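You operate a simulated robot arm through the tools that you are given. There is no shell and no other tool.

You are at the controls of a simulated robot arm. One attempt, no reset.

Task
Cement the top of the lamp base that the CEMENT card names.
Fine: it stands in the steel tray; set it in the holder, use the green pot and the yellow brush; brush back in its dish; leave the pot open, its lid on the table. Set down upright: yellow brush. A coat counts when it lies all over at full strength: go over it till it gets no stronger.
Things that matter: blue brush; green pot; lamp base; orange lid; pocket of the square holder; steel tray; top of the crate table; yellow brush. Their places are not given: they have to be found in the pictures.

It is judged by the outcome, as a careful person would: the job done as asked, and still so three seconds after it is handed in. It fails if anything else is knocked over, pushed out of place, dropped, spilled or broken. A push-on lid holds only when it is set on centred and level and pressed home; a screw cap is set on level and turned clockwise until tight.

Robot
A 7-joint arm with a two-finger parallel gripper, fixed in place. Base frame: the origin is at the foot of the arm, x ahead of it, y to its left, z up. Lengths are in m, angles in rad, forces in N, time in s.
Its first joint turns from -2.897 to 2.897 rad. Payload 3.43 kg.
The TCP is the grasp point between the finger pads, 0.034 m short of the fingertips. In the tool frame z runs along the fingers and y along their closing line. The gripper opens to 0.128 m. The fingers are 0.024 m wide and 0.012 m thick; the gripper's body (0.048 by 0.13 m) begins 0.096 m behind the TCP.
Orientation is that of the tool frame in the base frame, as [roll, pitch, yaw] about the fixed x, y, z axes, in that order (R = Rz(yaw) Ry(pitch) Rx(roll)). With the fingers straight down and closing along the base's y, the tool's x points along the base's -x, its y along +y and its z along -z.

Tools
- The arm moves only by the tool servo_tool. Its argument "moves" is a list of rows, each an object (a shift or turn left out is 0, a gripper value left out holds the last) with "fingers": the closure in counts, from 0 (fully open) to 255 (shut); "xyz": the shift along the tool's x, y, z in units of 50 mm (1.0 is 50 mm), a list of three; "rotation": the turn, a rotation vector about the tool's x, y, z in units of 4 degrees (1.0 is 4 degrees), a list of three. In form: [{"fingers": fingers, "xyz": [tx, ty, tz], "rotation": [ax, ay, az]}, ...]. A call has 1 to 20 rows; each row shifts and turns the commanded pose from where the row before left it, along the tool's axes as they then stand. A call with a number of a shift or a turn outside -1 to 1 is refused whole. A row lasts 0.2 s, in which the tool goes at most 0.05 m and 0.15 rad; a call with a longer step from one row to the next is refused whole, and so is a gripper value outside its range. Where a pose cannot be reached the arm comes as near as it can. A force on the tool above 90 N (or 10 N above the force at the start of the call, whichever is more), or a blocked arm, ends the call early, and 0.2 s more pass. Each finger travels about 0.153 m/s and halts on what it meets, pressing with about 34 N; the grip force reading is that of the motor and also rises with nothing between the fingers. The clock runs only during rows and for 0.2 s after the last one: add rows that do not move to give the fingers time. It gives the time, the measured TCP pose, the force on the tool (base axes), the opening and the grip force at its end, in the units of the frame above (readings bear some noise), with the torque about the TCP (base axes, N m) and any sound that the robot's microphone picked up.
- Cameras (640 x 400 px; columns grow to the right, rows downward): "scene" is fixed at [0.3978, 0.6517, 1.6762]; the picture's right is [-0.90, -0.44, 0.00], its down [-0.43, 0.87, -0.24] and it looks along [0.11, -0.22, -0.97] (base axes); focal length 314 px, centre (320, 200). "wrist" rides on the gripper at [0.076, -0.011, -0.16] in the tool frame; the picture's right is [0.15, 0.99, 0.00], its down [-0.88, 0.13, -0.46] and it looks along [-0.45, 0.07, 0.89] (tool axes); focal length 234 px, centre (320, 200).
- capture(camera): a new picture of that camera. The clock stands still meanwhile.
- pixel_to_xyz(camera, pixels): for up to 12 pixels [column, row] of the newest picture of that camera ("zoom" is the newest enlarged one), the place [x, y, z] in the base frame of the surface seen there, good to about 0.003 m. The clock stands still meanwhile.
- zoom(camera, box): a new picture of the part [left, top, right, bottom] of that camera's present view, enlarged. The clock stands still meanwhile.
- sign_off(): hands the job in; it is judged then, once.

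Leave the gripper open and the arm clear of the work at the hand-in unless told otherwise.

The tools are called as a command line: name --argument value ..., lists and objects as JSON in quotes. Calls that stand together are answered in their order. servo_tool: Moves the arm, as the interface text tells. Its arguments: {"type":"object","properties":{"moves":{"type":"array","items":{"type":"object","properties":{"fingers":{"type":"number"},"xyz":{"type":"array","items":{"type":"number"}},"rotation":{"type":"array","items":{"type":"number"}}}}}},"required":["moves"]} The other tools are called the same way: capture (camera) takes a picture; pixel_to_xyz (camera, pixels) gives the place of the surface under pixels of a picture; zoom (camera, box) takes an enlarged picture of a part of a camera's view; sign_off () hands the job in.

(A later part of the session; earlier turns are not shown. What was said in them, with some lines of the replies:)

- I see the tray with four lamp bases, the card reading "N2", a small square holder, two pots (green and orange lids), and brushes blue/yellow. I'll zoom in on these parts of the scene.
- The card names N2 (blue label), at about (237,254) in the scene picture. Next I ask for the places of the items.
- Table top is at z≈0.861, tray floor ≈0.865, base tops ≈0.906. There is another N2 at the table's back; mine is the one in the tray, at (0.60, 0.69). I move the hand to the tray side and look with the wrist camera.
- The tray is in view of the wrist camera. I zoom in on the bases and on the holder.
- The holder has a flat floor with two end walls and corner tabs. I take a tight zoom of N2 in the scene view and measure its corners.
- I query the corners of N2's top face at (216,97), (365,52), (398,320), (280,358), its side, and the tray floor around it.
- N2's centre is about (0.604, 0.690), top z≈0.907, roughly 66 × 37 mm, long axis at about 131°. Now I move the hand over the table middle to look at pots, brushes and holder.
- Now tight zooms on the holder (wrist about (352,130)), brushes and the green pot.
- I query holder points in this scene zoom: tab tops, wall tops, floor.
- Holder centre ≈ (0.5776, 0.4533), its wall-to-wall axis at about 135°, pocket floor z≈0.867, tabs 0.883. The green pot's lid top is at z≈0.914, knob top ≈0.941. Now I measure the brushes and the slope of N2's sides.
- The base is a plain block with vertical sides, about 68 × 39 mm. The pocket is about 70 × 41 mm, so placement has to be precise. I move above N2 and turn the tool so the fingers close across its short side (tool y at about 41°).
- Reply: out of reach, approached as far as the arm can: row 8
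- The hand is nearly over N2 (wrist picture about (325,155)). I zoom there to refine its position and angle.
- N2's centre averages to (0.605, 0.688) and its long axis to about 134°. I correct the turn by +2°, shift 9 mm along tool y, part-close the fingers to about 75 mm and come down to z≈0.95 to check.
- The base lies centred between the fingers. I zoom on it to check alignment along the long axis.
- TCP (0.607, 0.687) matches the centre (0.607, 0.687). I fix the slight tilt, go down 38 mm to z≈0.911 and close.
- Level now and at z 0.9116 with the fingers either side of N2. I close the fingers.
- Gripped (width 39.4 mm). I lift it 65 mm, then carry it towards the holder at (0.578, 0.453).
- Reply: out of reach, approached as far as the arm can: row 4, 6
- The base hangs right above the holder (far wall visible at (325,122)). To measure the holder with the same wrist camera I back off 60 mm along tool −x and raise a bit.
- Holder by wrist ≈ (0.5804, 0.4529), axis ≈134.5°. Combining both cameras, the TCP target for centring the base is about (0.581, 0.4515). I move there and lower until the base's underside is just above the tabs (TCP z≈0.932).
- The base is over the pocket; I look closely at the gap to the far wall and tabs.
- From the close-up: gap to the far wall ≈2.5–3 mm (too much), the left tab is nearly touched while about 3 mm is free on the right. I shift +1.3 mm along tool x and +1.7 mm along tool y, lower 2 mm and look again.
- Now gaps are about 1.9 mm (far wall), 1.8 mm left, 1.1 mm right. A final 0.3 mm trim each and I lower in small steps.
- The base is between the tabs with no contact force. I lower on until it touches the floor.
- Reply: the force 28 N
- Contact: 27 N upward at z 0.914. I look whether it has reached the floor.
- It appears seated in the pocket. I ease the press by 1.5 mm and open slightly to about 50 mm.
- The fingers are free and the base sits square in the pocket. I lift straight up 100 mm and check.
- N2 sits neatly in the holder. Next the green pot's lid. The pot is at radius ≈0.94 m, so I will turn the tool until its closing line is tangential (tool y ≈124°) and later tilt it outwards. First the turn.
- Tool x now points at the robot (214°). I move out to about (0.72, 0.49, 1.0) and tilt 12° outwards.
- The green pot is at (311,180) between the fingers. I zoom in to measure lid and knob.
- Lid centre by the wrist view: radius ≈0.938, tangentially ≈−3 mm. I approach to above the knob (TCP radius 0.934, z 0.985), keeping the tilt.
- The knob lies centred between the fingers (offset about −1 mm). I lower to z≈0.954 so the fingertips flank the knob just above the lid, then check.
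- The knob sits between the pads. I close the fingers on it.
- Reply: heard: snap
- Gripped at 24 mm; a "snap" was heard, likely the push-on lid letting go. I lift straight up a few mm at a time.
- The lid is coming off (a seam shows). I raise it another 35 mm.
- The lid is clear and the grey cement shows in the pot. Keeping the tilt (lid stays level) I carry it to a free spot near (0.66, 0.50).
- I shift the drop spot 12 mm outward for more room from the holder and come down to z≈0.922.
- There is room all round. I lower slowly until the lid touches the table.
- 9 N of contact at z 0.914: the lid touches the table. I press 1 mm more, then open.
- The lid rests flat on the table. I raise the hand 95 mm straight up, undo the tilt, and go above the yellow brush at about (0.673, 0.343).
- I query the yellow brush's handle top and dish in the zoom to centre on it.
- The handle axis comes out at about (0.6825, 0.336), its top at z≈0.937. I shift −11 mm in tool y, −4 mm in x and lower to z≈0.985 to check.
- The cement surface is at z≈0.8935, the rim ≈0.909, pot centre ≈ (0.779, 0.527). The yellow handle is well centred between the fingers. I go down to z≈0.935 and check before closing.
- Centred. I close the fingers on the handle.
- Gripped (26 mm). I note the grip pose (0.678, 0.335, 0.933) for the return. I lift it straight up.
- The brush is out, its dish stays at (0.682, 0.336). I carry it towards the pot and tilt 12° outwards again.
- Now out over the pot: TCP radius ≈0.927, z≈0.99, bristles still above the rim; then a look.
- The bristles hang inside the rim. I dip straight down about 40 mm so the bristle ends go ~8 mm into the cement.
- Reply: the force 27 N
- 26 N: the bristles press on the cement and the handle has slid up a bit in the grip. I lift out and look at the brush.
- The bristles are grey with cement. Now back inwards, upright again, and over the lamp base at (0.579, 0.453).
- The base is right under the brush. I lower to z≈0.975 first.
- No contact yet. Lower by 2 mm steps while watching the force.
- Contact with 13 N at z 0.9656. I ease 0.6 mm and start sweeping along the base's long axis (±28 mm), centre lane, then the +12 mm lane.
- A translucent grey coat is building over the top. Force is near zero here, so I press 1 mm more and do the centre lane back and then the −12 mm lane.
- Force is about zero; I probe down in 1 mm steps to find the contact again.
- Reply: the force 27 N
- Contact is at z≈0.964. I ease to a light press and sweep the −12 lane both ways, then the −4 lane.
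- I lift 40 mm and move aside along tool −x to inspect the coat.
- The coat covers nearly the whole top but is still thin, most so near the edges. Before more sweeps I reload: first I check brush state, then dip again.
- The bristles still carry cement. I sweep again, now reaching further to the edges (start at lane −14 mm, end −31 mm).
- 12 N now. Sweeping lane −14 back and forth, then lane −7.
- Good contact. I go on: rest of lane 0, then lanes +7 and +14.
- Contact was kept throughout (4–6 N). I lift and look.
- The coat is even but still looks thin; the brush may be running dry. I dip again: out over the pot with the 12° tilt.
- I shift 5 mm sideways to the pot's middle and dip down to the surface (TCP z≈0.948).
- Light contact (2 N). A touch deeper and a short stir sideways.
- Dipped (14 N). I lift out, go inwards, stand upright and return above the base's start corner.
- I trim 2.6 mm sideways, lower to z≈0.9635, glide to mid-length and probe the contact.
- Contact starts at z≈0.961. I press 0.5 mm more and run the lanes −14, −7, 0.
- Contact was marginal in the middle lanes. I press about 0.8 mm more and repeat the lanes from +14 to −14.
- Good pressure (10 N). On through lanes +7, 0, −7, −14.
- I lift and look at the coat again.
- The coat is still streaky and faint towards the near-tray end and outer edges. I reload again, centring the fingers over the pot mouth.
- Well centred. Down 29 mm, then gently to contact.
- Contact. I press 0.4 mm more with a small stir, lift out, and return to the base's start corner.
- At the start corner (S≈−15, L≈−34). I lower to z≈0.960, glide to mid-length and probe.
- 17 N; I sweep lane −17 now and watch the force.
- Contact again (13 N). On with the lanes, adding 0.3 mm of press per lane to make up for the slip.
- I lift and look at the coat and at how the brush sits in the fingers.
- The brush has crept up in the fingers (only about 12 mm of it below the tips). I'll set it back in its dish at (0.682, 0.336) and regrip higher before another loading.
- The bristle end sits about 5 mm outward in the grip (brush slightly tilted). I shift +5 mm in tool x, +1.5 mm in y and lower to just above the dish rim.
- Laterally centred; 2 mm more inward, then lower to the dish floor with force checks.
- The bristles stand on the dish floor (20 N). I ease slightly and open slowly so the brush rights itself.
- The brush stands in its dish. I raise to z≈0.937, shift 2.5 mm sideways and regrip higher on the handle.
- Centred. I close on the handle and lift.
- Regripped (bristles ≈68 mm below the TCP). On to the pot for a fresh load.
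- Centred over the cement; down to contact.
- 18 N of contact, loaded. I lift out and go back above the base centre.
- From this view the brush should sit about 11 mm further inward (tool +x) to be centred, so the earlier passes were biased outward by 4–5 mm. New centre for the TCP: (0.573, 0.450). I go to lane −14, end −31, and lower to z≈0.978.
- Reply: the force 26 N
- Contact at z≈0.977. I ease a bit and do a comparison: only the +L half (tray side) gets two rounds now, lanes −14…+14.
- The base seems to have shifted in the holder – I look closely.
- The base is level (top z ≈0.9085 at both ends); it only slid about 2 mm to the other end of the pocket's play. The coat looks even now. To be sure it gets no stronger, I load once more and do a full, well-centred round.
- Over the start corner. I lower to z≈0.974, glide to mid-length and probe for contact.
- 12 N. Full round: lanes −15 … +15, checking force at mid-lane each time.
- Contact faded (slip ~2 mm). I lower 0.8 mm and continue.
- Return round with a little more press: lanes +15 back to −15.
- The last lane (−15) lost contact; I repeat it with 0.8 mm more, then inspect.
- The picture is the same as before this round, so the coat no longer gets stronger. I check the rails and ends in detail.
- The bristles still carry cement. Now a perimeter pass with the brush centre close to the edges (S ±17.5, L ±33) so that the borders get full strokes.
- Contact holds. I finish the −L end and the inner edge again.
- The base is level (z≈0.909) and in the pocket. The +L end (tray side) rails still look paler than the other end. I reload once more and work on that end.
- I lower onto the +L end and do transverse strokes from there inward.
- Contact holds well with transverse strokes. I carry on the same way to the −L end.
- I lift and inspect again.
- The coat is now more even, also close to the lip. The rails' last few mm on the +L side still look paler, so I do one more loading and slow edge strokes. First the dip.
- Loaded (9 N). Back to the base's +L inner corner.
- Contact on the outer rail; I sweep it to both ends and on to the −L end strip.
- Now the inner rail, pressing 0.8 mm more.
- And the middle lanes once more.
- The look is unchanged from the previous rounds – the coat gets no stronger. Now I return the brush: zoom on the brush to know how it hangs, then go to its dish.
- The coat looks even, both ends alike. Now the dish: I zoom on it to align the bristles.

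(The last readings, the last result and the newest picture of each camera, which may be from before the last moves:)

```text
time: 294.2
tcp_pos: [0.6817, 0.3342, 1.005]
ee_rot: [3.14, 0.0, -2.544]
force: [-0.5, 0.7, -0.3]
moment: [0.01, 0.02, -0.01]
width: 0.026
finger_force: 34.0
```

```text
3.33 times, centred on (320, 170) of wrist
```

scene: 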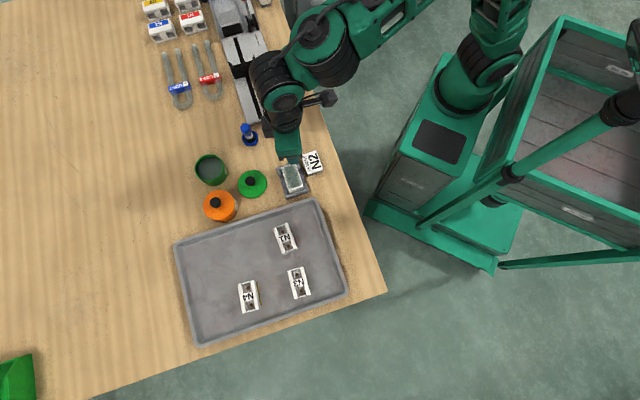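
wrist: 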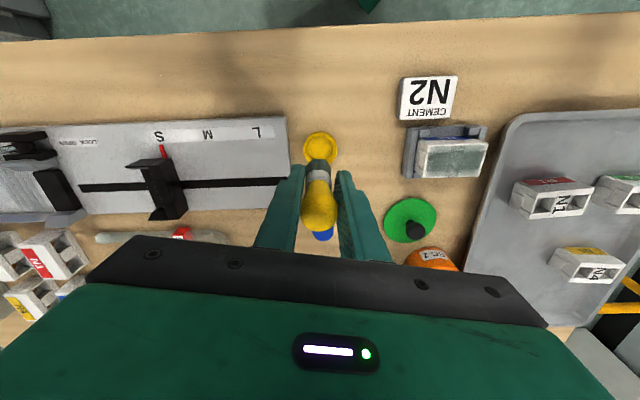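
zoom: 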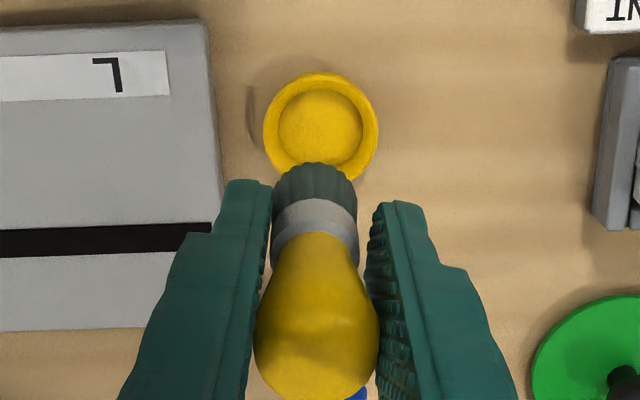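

Dish centre is at tool (0, +1 mm), bristles at (+5, −2 mm): I shift −4.4 mm in x, +3.6 mm in y and lower to z≈0.933.

servo_tool --moves '[{"xyz": [-0.088, 0.072, 0.3]}, {"xyz": [0, 0, 0.4]}, {"xyz": [0, 0, 0.4]}, {"xyz": [0, 0, 0.34]}, {}, {}]'

zoom --camera "wrist" --box '[260, 110, 380, 230]'

zoom --camera "scene" --box '[255, 105, 305, 145]'

```text
time: 295.6
tcp_pos: [0.6834, 0.3387, 0.9315]
ee_rot: [-3.14, 0.001, -2.543]
force: [-0.3, 0.1, -1.8]
moment: [0.02, 0.01, 0.04]
width: 0.0259
finger_force: 34.4
```

```text
3.33 times, centred on (320, 170) of wrist
```

zoom: 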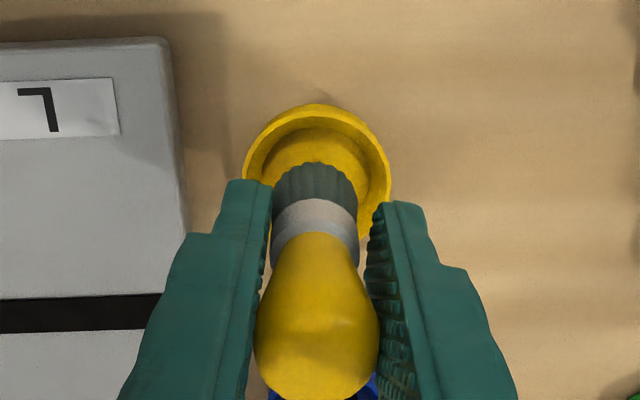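

```text
10.00 times, centred on (280, 125) of scene
```

zoom: 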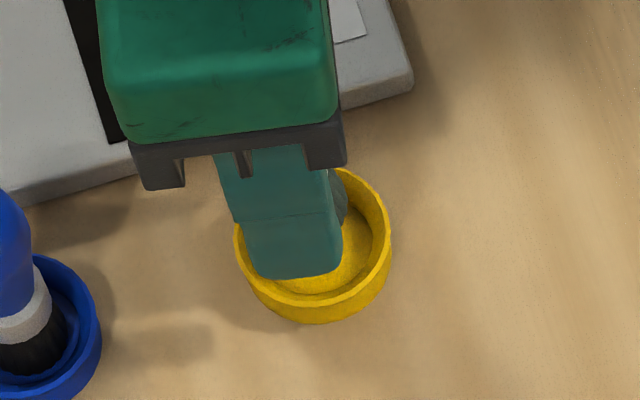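

Laterally centred; 2.5 mm more inward, then down to the dish floor in small steps.

servo_tool --moves '[{"xyz": [0.05, 0, 0.1]}, {"xyz": [0, 0, 0.1]}, {"xyz": [0, 0, 0.1]}, {}]'

zoom --camera "wrist" --box '[260, 110, 380, 230]'

```text
time: 296.6
tcp_pos: [0.68, 0.3364, 0.9182]
ee_rot: [3.141, -0.001, -2.543]
force: [0.1, -0.2, -1.9]
moment: [-0.03, -0.03, 0.02]
width: 0.0261
finger_force: 34.0
```

```text
3.33 times, centred on (320, 170) of wrist
```

zoom: 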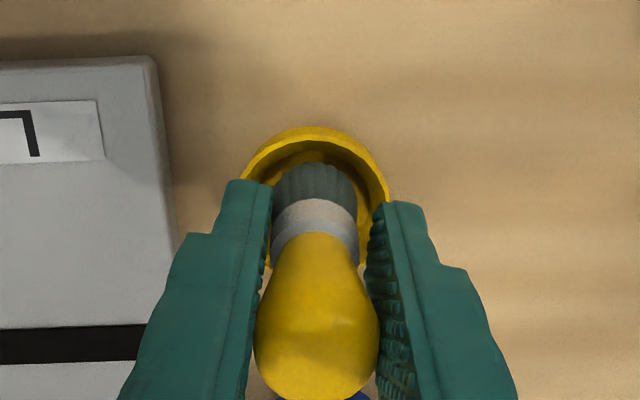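

servo_tool --moves '[{"xyz": [0, 0, 0.03]}, {"xyz": [0, 0, 0.03]}, {}]'

servo_tool --moves '[{"xyz": [0, 0, 0.024]}, {}]'

```text
time: 297.4
tcp_pos: [0.68, 0.3389, 0.9135]
ee_rot: [3.141, 0.0, -2.544]
force: [0.0, -0.5, -0.2]
moment: [0.01, -0.04, -0.02]
width: 0.0263
finger_force: 34.4
```

```text
time: 298.0
tcp_pos: [0.6793, 0.3386, 0.9122]
ee_rot: [3.141, 0.0, -2.54]
force: [-0.2, 0.4, -0.1]
moment: [-0.02, -0.01, 0.0]
width: 0.0259
finger_force: 33.8
```

servo_tool --moves '[{"xyz": [0, 0, 0.016]}, {}]'

servo_tool --moves '[{"xyz": [0, 0, 0.014]}, {}]'

```text
time: 298.6
tcp_pos: [0.6812, 0.3382, 0.9114]
ee_rot: [-3.141, 0.0, -2.543]
force: [0.3, -0.5, 0.1]
moment: [0.0, 0.02, 0.01]
width: 0.0258
finger_force: 34.3
```

```text
time: 299.2
tcp_pos: [0.6805, 0.3384, 0.9111]
ee_rot: [-3.141, 0.001, -2.543]
force: [0.1, -0.4, 0.2]
moment: [0.01, -0.03, -0.01]
width: 0.0261
finger_force: 34.0
```

servo_tool --moves '[{"xyz": [0, 0, 0.014]}, {}]'

zoom --camera "scene" --box '[255, 105, 305, 145]'

```text
time: 299.8
tcp_pos: [0.6806, 0.3381, 0.9101]
ee_rot: [3.141, 0.001, -2.542]
force: [0.1, -0.1, 0.6]
moment: [0.01, 0.03, -0.02]
width: 0.0259
finger_force: 33.9
```

```text
10.00 times, centred on (280, 125) of scene
```

zoom: 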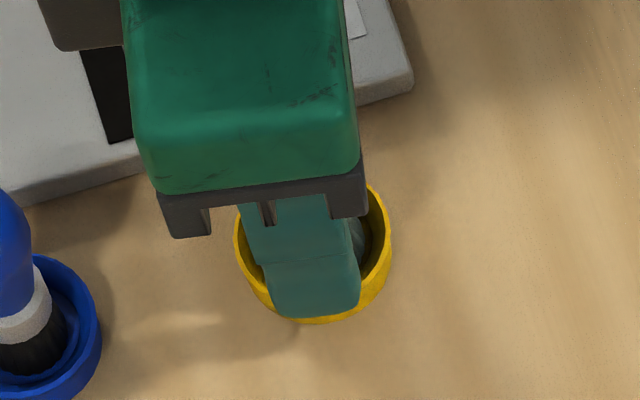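

servo_tool --moves '[{"xyz": [0, 0, 0.012]}, {}]'

```text
time: 300.4
tcp_pos: [0.6805, 0.3385, 0.9101]
ee_rot: [3.14, 0.001, -2.542]
force: [0.5, -2.8, 7.1]
moment: [-0.04, -0.02, -0.02]
width: 0.0261
finger_force: 33.6
```

7 N: it stands. I ease 0.5 mm and open slowly.

servo_tool --moves '[{"xyz": [0, 0, -0.01]}, {"fingers": 200}, {"fingers": 192}, {"fingers": 184}, {"fingers": 174}, {"fingers": 160}, {"fingers": 145}, {}]'

zoom --camera "wrist" --box '[260, 110, 380, 230]'

```text
time: 302.2
tcp_pos: [0.6798, 0.3376, 0.91]
ee_rot: [3.14, 0.001, -2.543]
force: [0.0, -0.4, 0.4]
moment: [-0.01, 0.02, 0.0]
width: 0.0552
finger_force: 0.0
```

```text
3.33 times, centred on (320, 170) of wrist
```

zoom: 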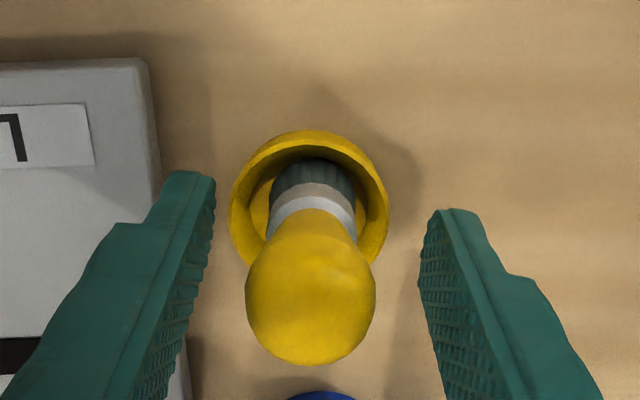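

The brush stands free in its dish. I lift straight up and check it.

servo_tool --moves '[{"xyz": [0, 0, -0.2]}, {"xyz": [0, 0, -0.4]}, {"xyz": [0, 0, -0.6]}, {"xyz": [0, 0, -0.8]}, {"xyz": [0, 0, -0.6]}, {}]'

capture --camera "wrist"

zoom --camera "scene" --box '[240, 95, 310, 150]'

```text
time: 303.6
tcp_pos: [0.6808, 0.3367, 1.0401]
ee_rot: [-3.139, 0.0, -2.544]
force: [0.4, -0.5, 1.2]
moment: [0.04, 0.0, 0.0]
width: 0.0552
finger_force: 0.1
```

```text
taken
```

wrist: 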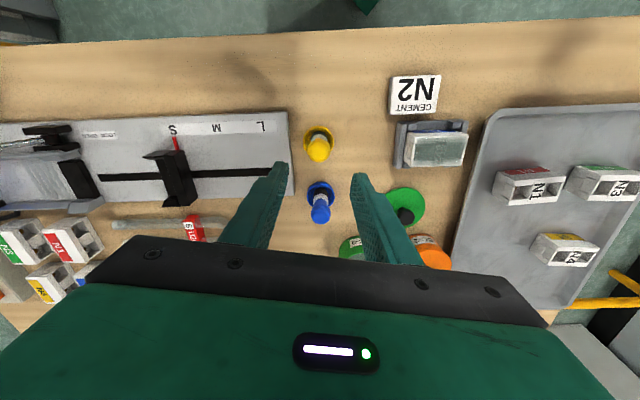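

```text
7.27 times, centred on (275, 122) of scene
```

zoom: 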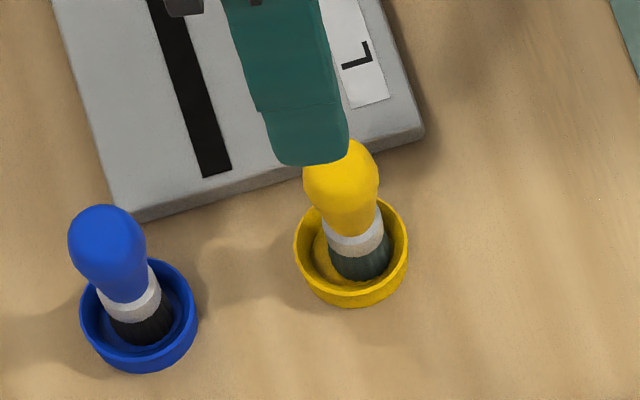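

The yellow brush stands upright in its dish. I open the gripper, retreat up and back, and take a final look at everything.

servo_tool --moves '[{"xyz": [0.6, 0, -0.6]}, {"xyz": [0.8, 0, -0.5]}, {"xyz": [0.8, 0, -0.5], "fingers": 0}, {"xyz": [0.8, 0, -0.4]}, {"xyz": [0.6, 0, -0.3]}, {}, {}]'

capture --camera "scene"

zoom --camera "scene" --box '[180, 95, 330, 215]'

zoom --camera "scene" --box '[275, 160, 315, 195]'

zoom --camera "scene" --box '[240, 95, 310, 150]'

```text
time: 305.2
tcp_pos: [0.5337, 0.2346, 1.1541]
ee_rot: [-3.141, -0.001, -2.543]
force: [0.5, -0.1, 0.2]
moment: [0.01, -0.03, -0.01]
width: 0.128
finger_force: 0.1
```

```text
taken
```

scene: 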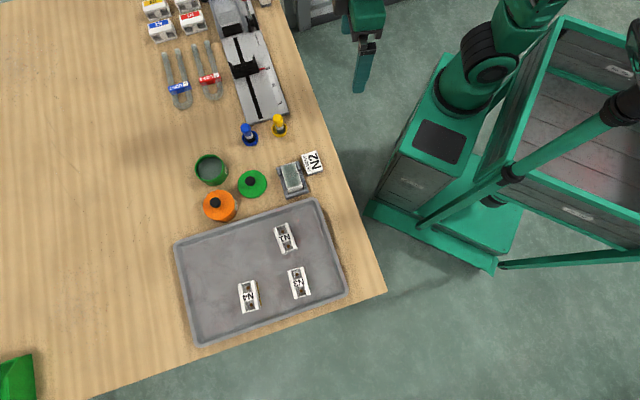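

```text
3.33 times, centred on (255, 155) of scene
```

zoom: 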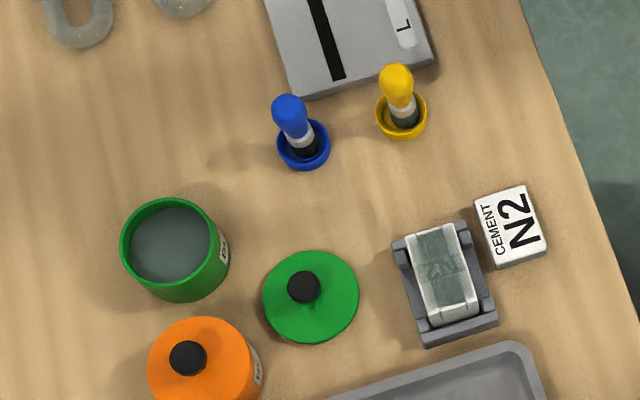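

```text
11.43 times, centred on (295, 178) of scene
```

zoom: 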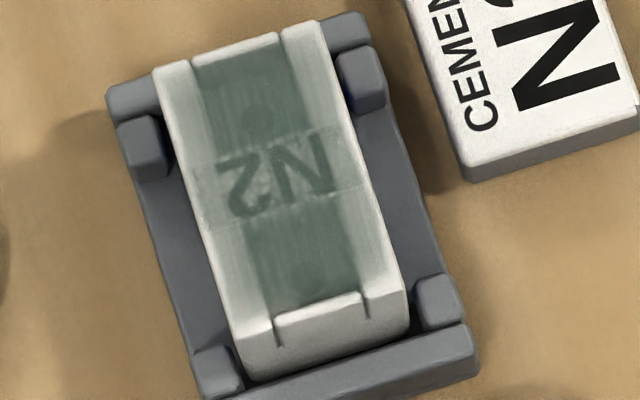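

```text
7.27 times, centred on (275, 122) of scene
```

zoom: 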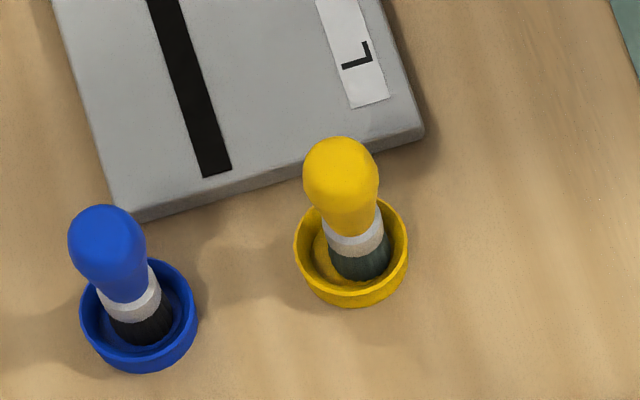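

Everything looks in place. I verify the pot's position against the earlier zoom and the base's levelness.

zoom --camera "scene" --box '[268, 156, 316, 200]'

pixel_to_xyz --camera "zoom" --pixels '[[230, 100], [325, 70], [285, 295], [390, 262], [300, 190], [250, 180], [360, 150]]'

zoom --camera "scene" --box '[180, 140, 250, 195]'

```text
9.09 times, centred on (292, 178) of scene
```

zoom: 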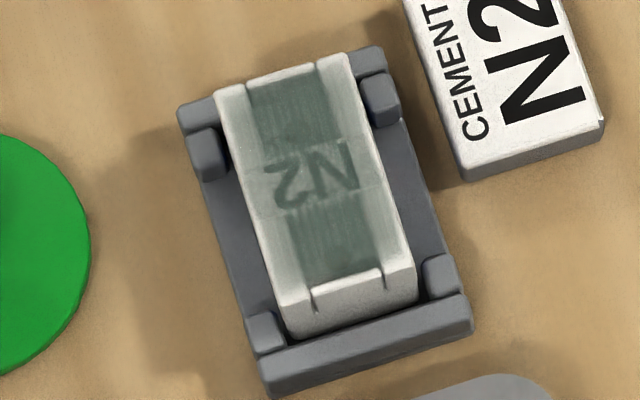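

```text
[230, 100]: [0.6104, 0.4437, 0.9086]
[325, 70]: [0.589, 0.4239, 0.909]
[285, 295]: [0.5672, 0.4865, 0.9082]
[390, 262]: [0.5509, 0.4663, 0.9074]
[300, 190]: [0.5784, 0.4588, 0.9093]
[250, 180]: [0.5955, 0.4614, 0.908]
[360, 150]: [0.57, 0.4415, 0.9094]
```

```text
7.27 times, centred on (215, 168) of scene
```

zoom: 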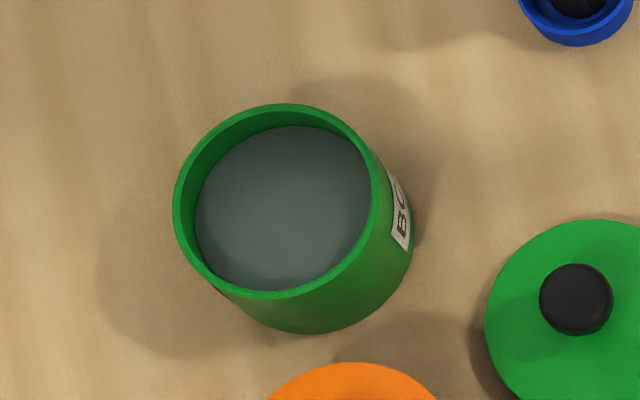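

The pot has not moved, the base sits level (z≈0.908) in the pocket with an even coat that no longer changes, the brush stands upright in its dish, the lid lies on the table, and the gripper is open and clear. I hand in.

sign_off

```text
The job is handed in.
```

The job is handed in: the N2 lamp base from the tray sits level in the square holder with cement on its top. I don't know the verdict. The sign-off only confirmed receipt.

- **Coat:** I loaded the yellow brush from the green pot six times and went over the top lengthwise, crosswise and along the edges. From about the third loading on, further passes made no visible difference to the middle. The N2 lettering still shows through the coat. The last few millimetres of the rails at both ends and the end lips stayed paler. I took that as the limit of the coat, but I can't rule out that the edges are a little thin.
- **Base:** It slid about 2 mm within the pocket's play while I brushed. It is still held between the tabs, and its top reads about 0.908 m at both ends.
- **Brush:** It crept up in the grip under pressure, so I set it in its dish once to regrip it. At the end it stands upright in the dish, slightly off centre.
- **Pot and lid:** The pot is open and has not moved. Its lid lies flat on the table between the pot and the holder.
- **Everything else:** Nothing else was knocked or spilled that I could see. The gripper is open and clear of the work.
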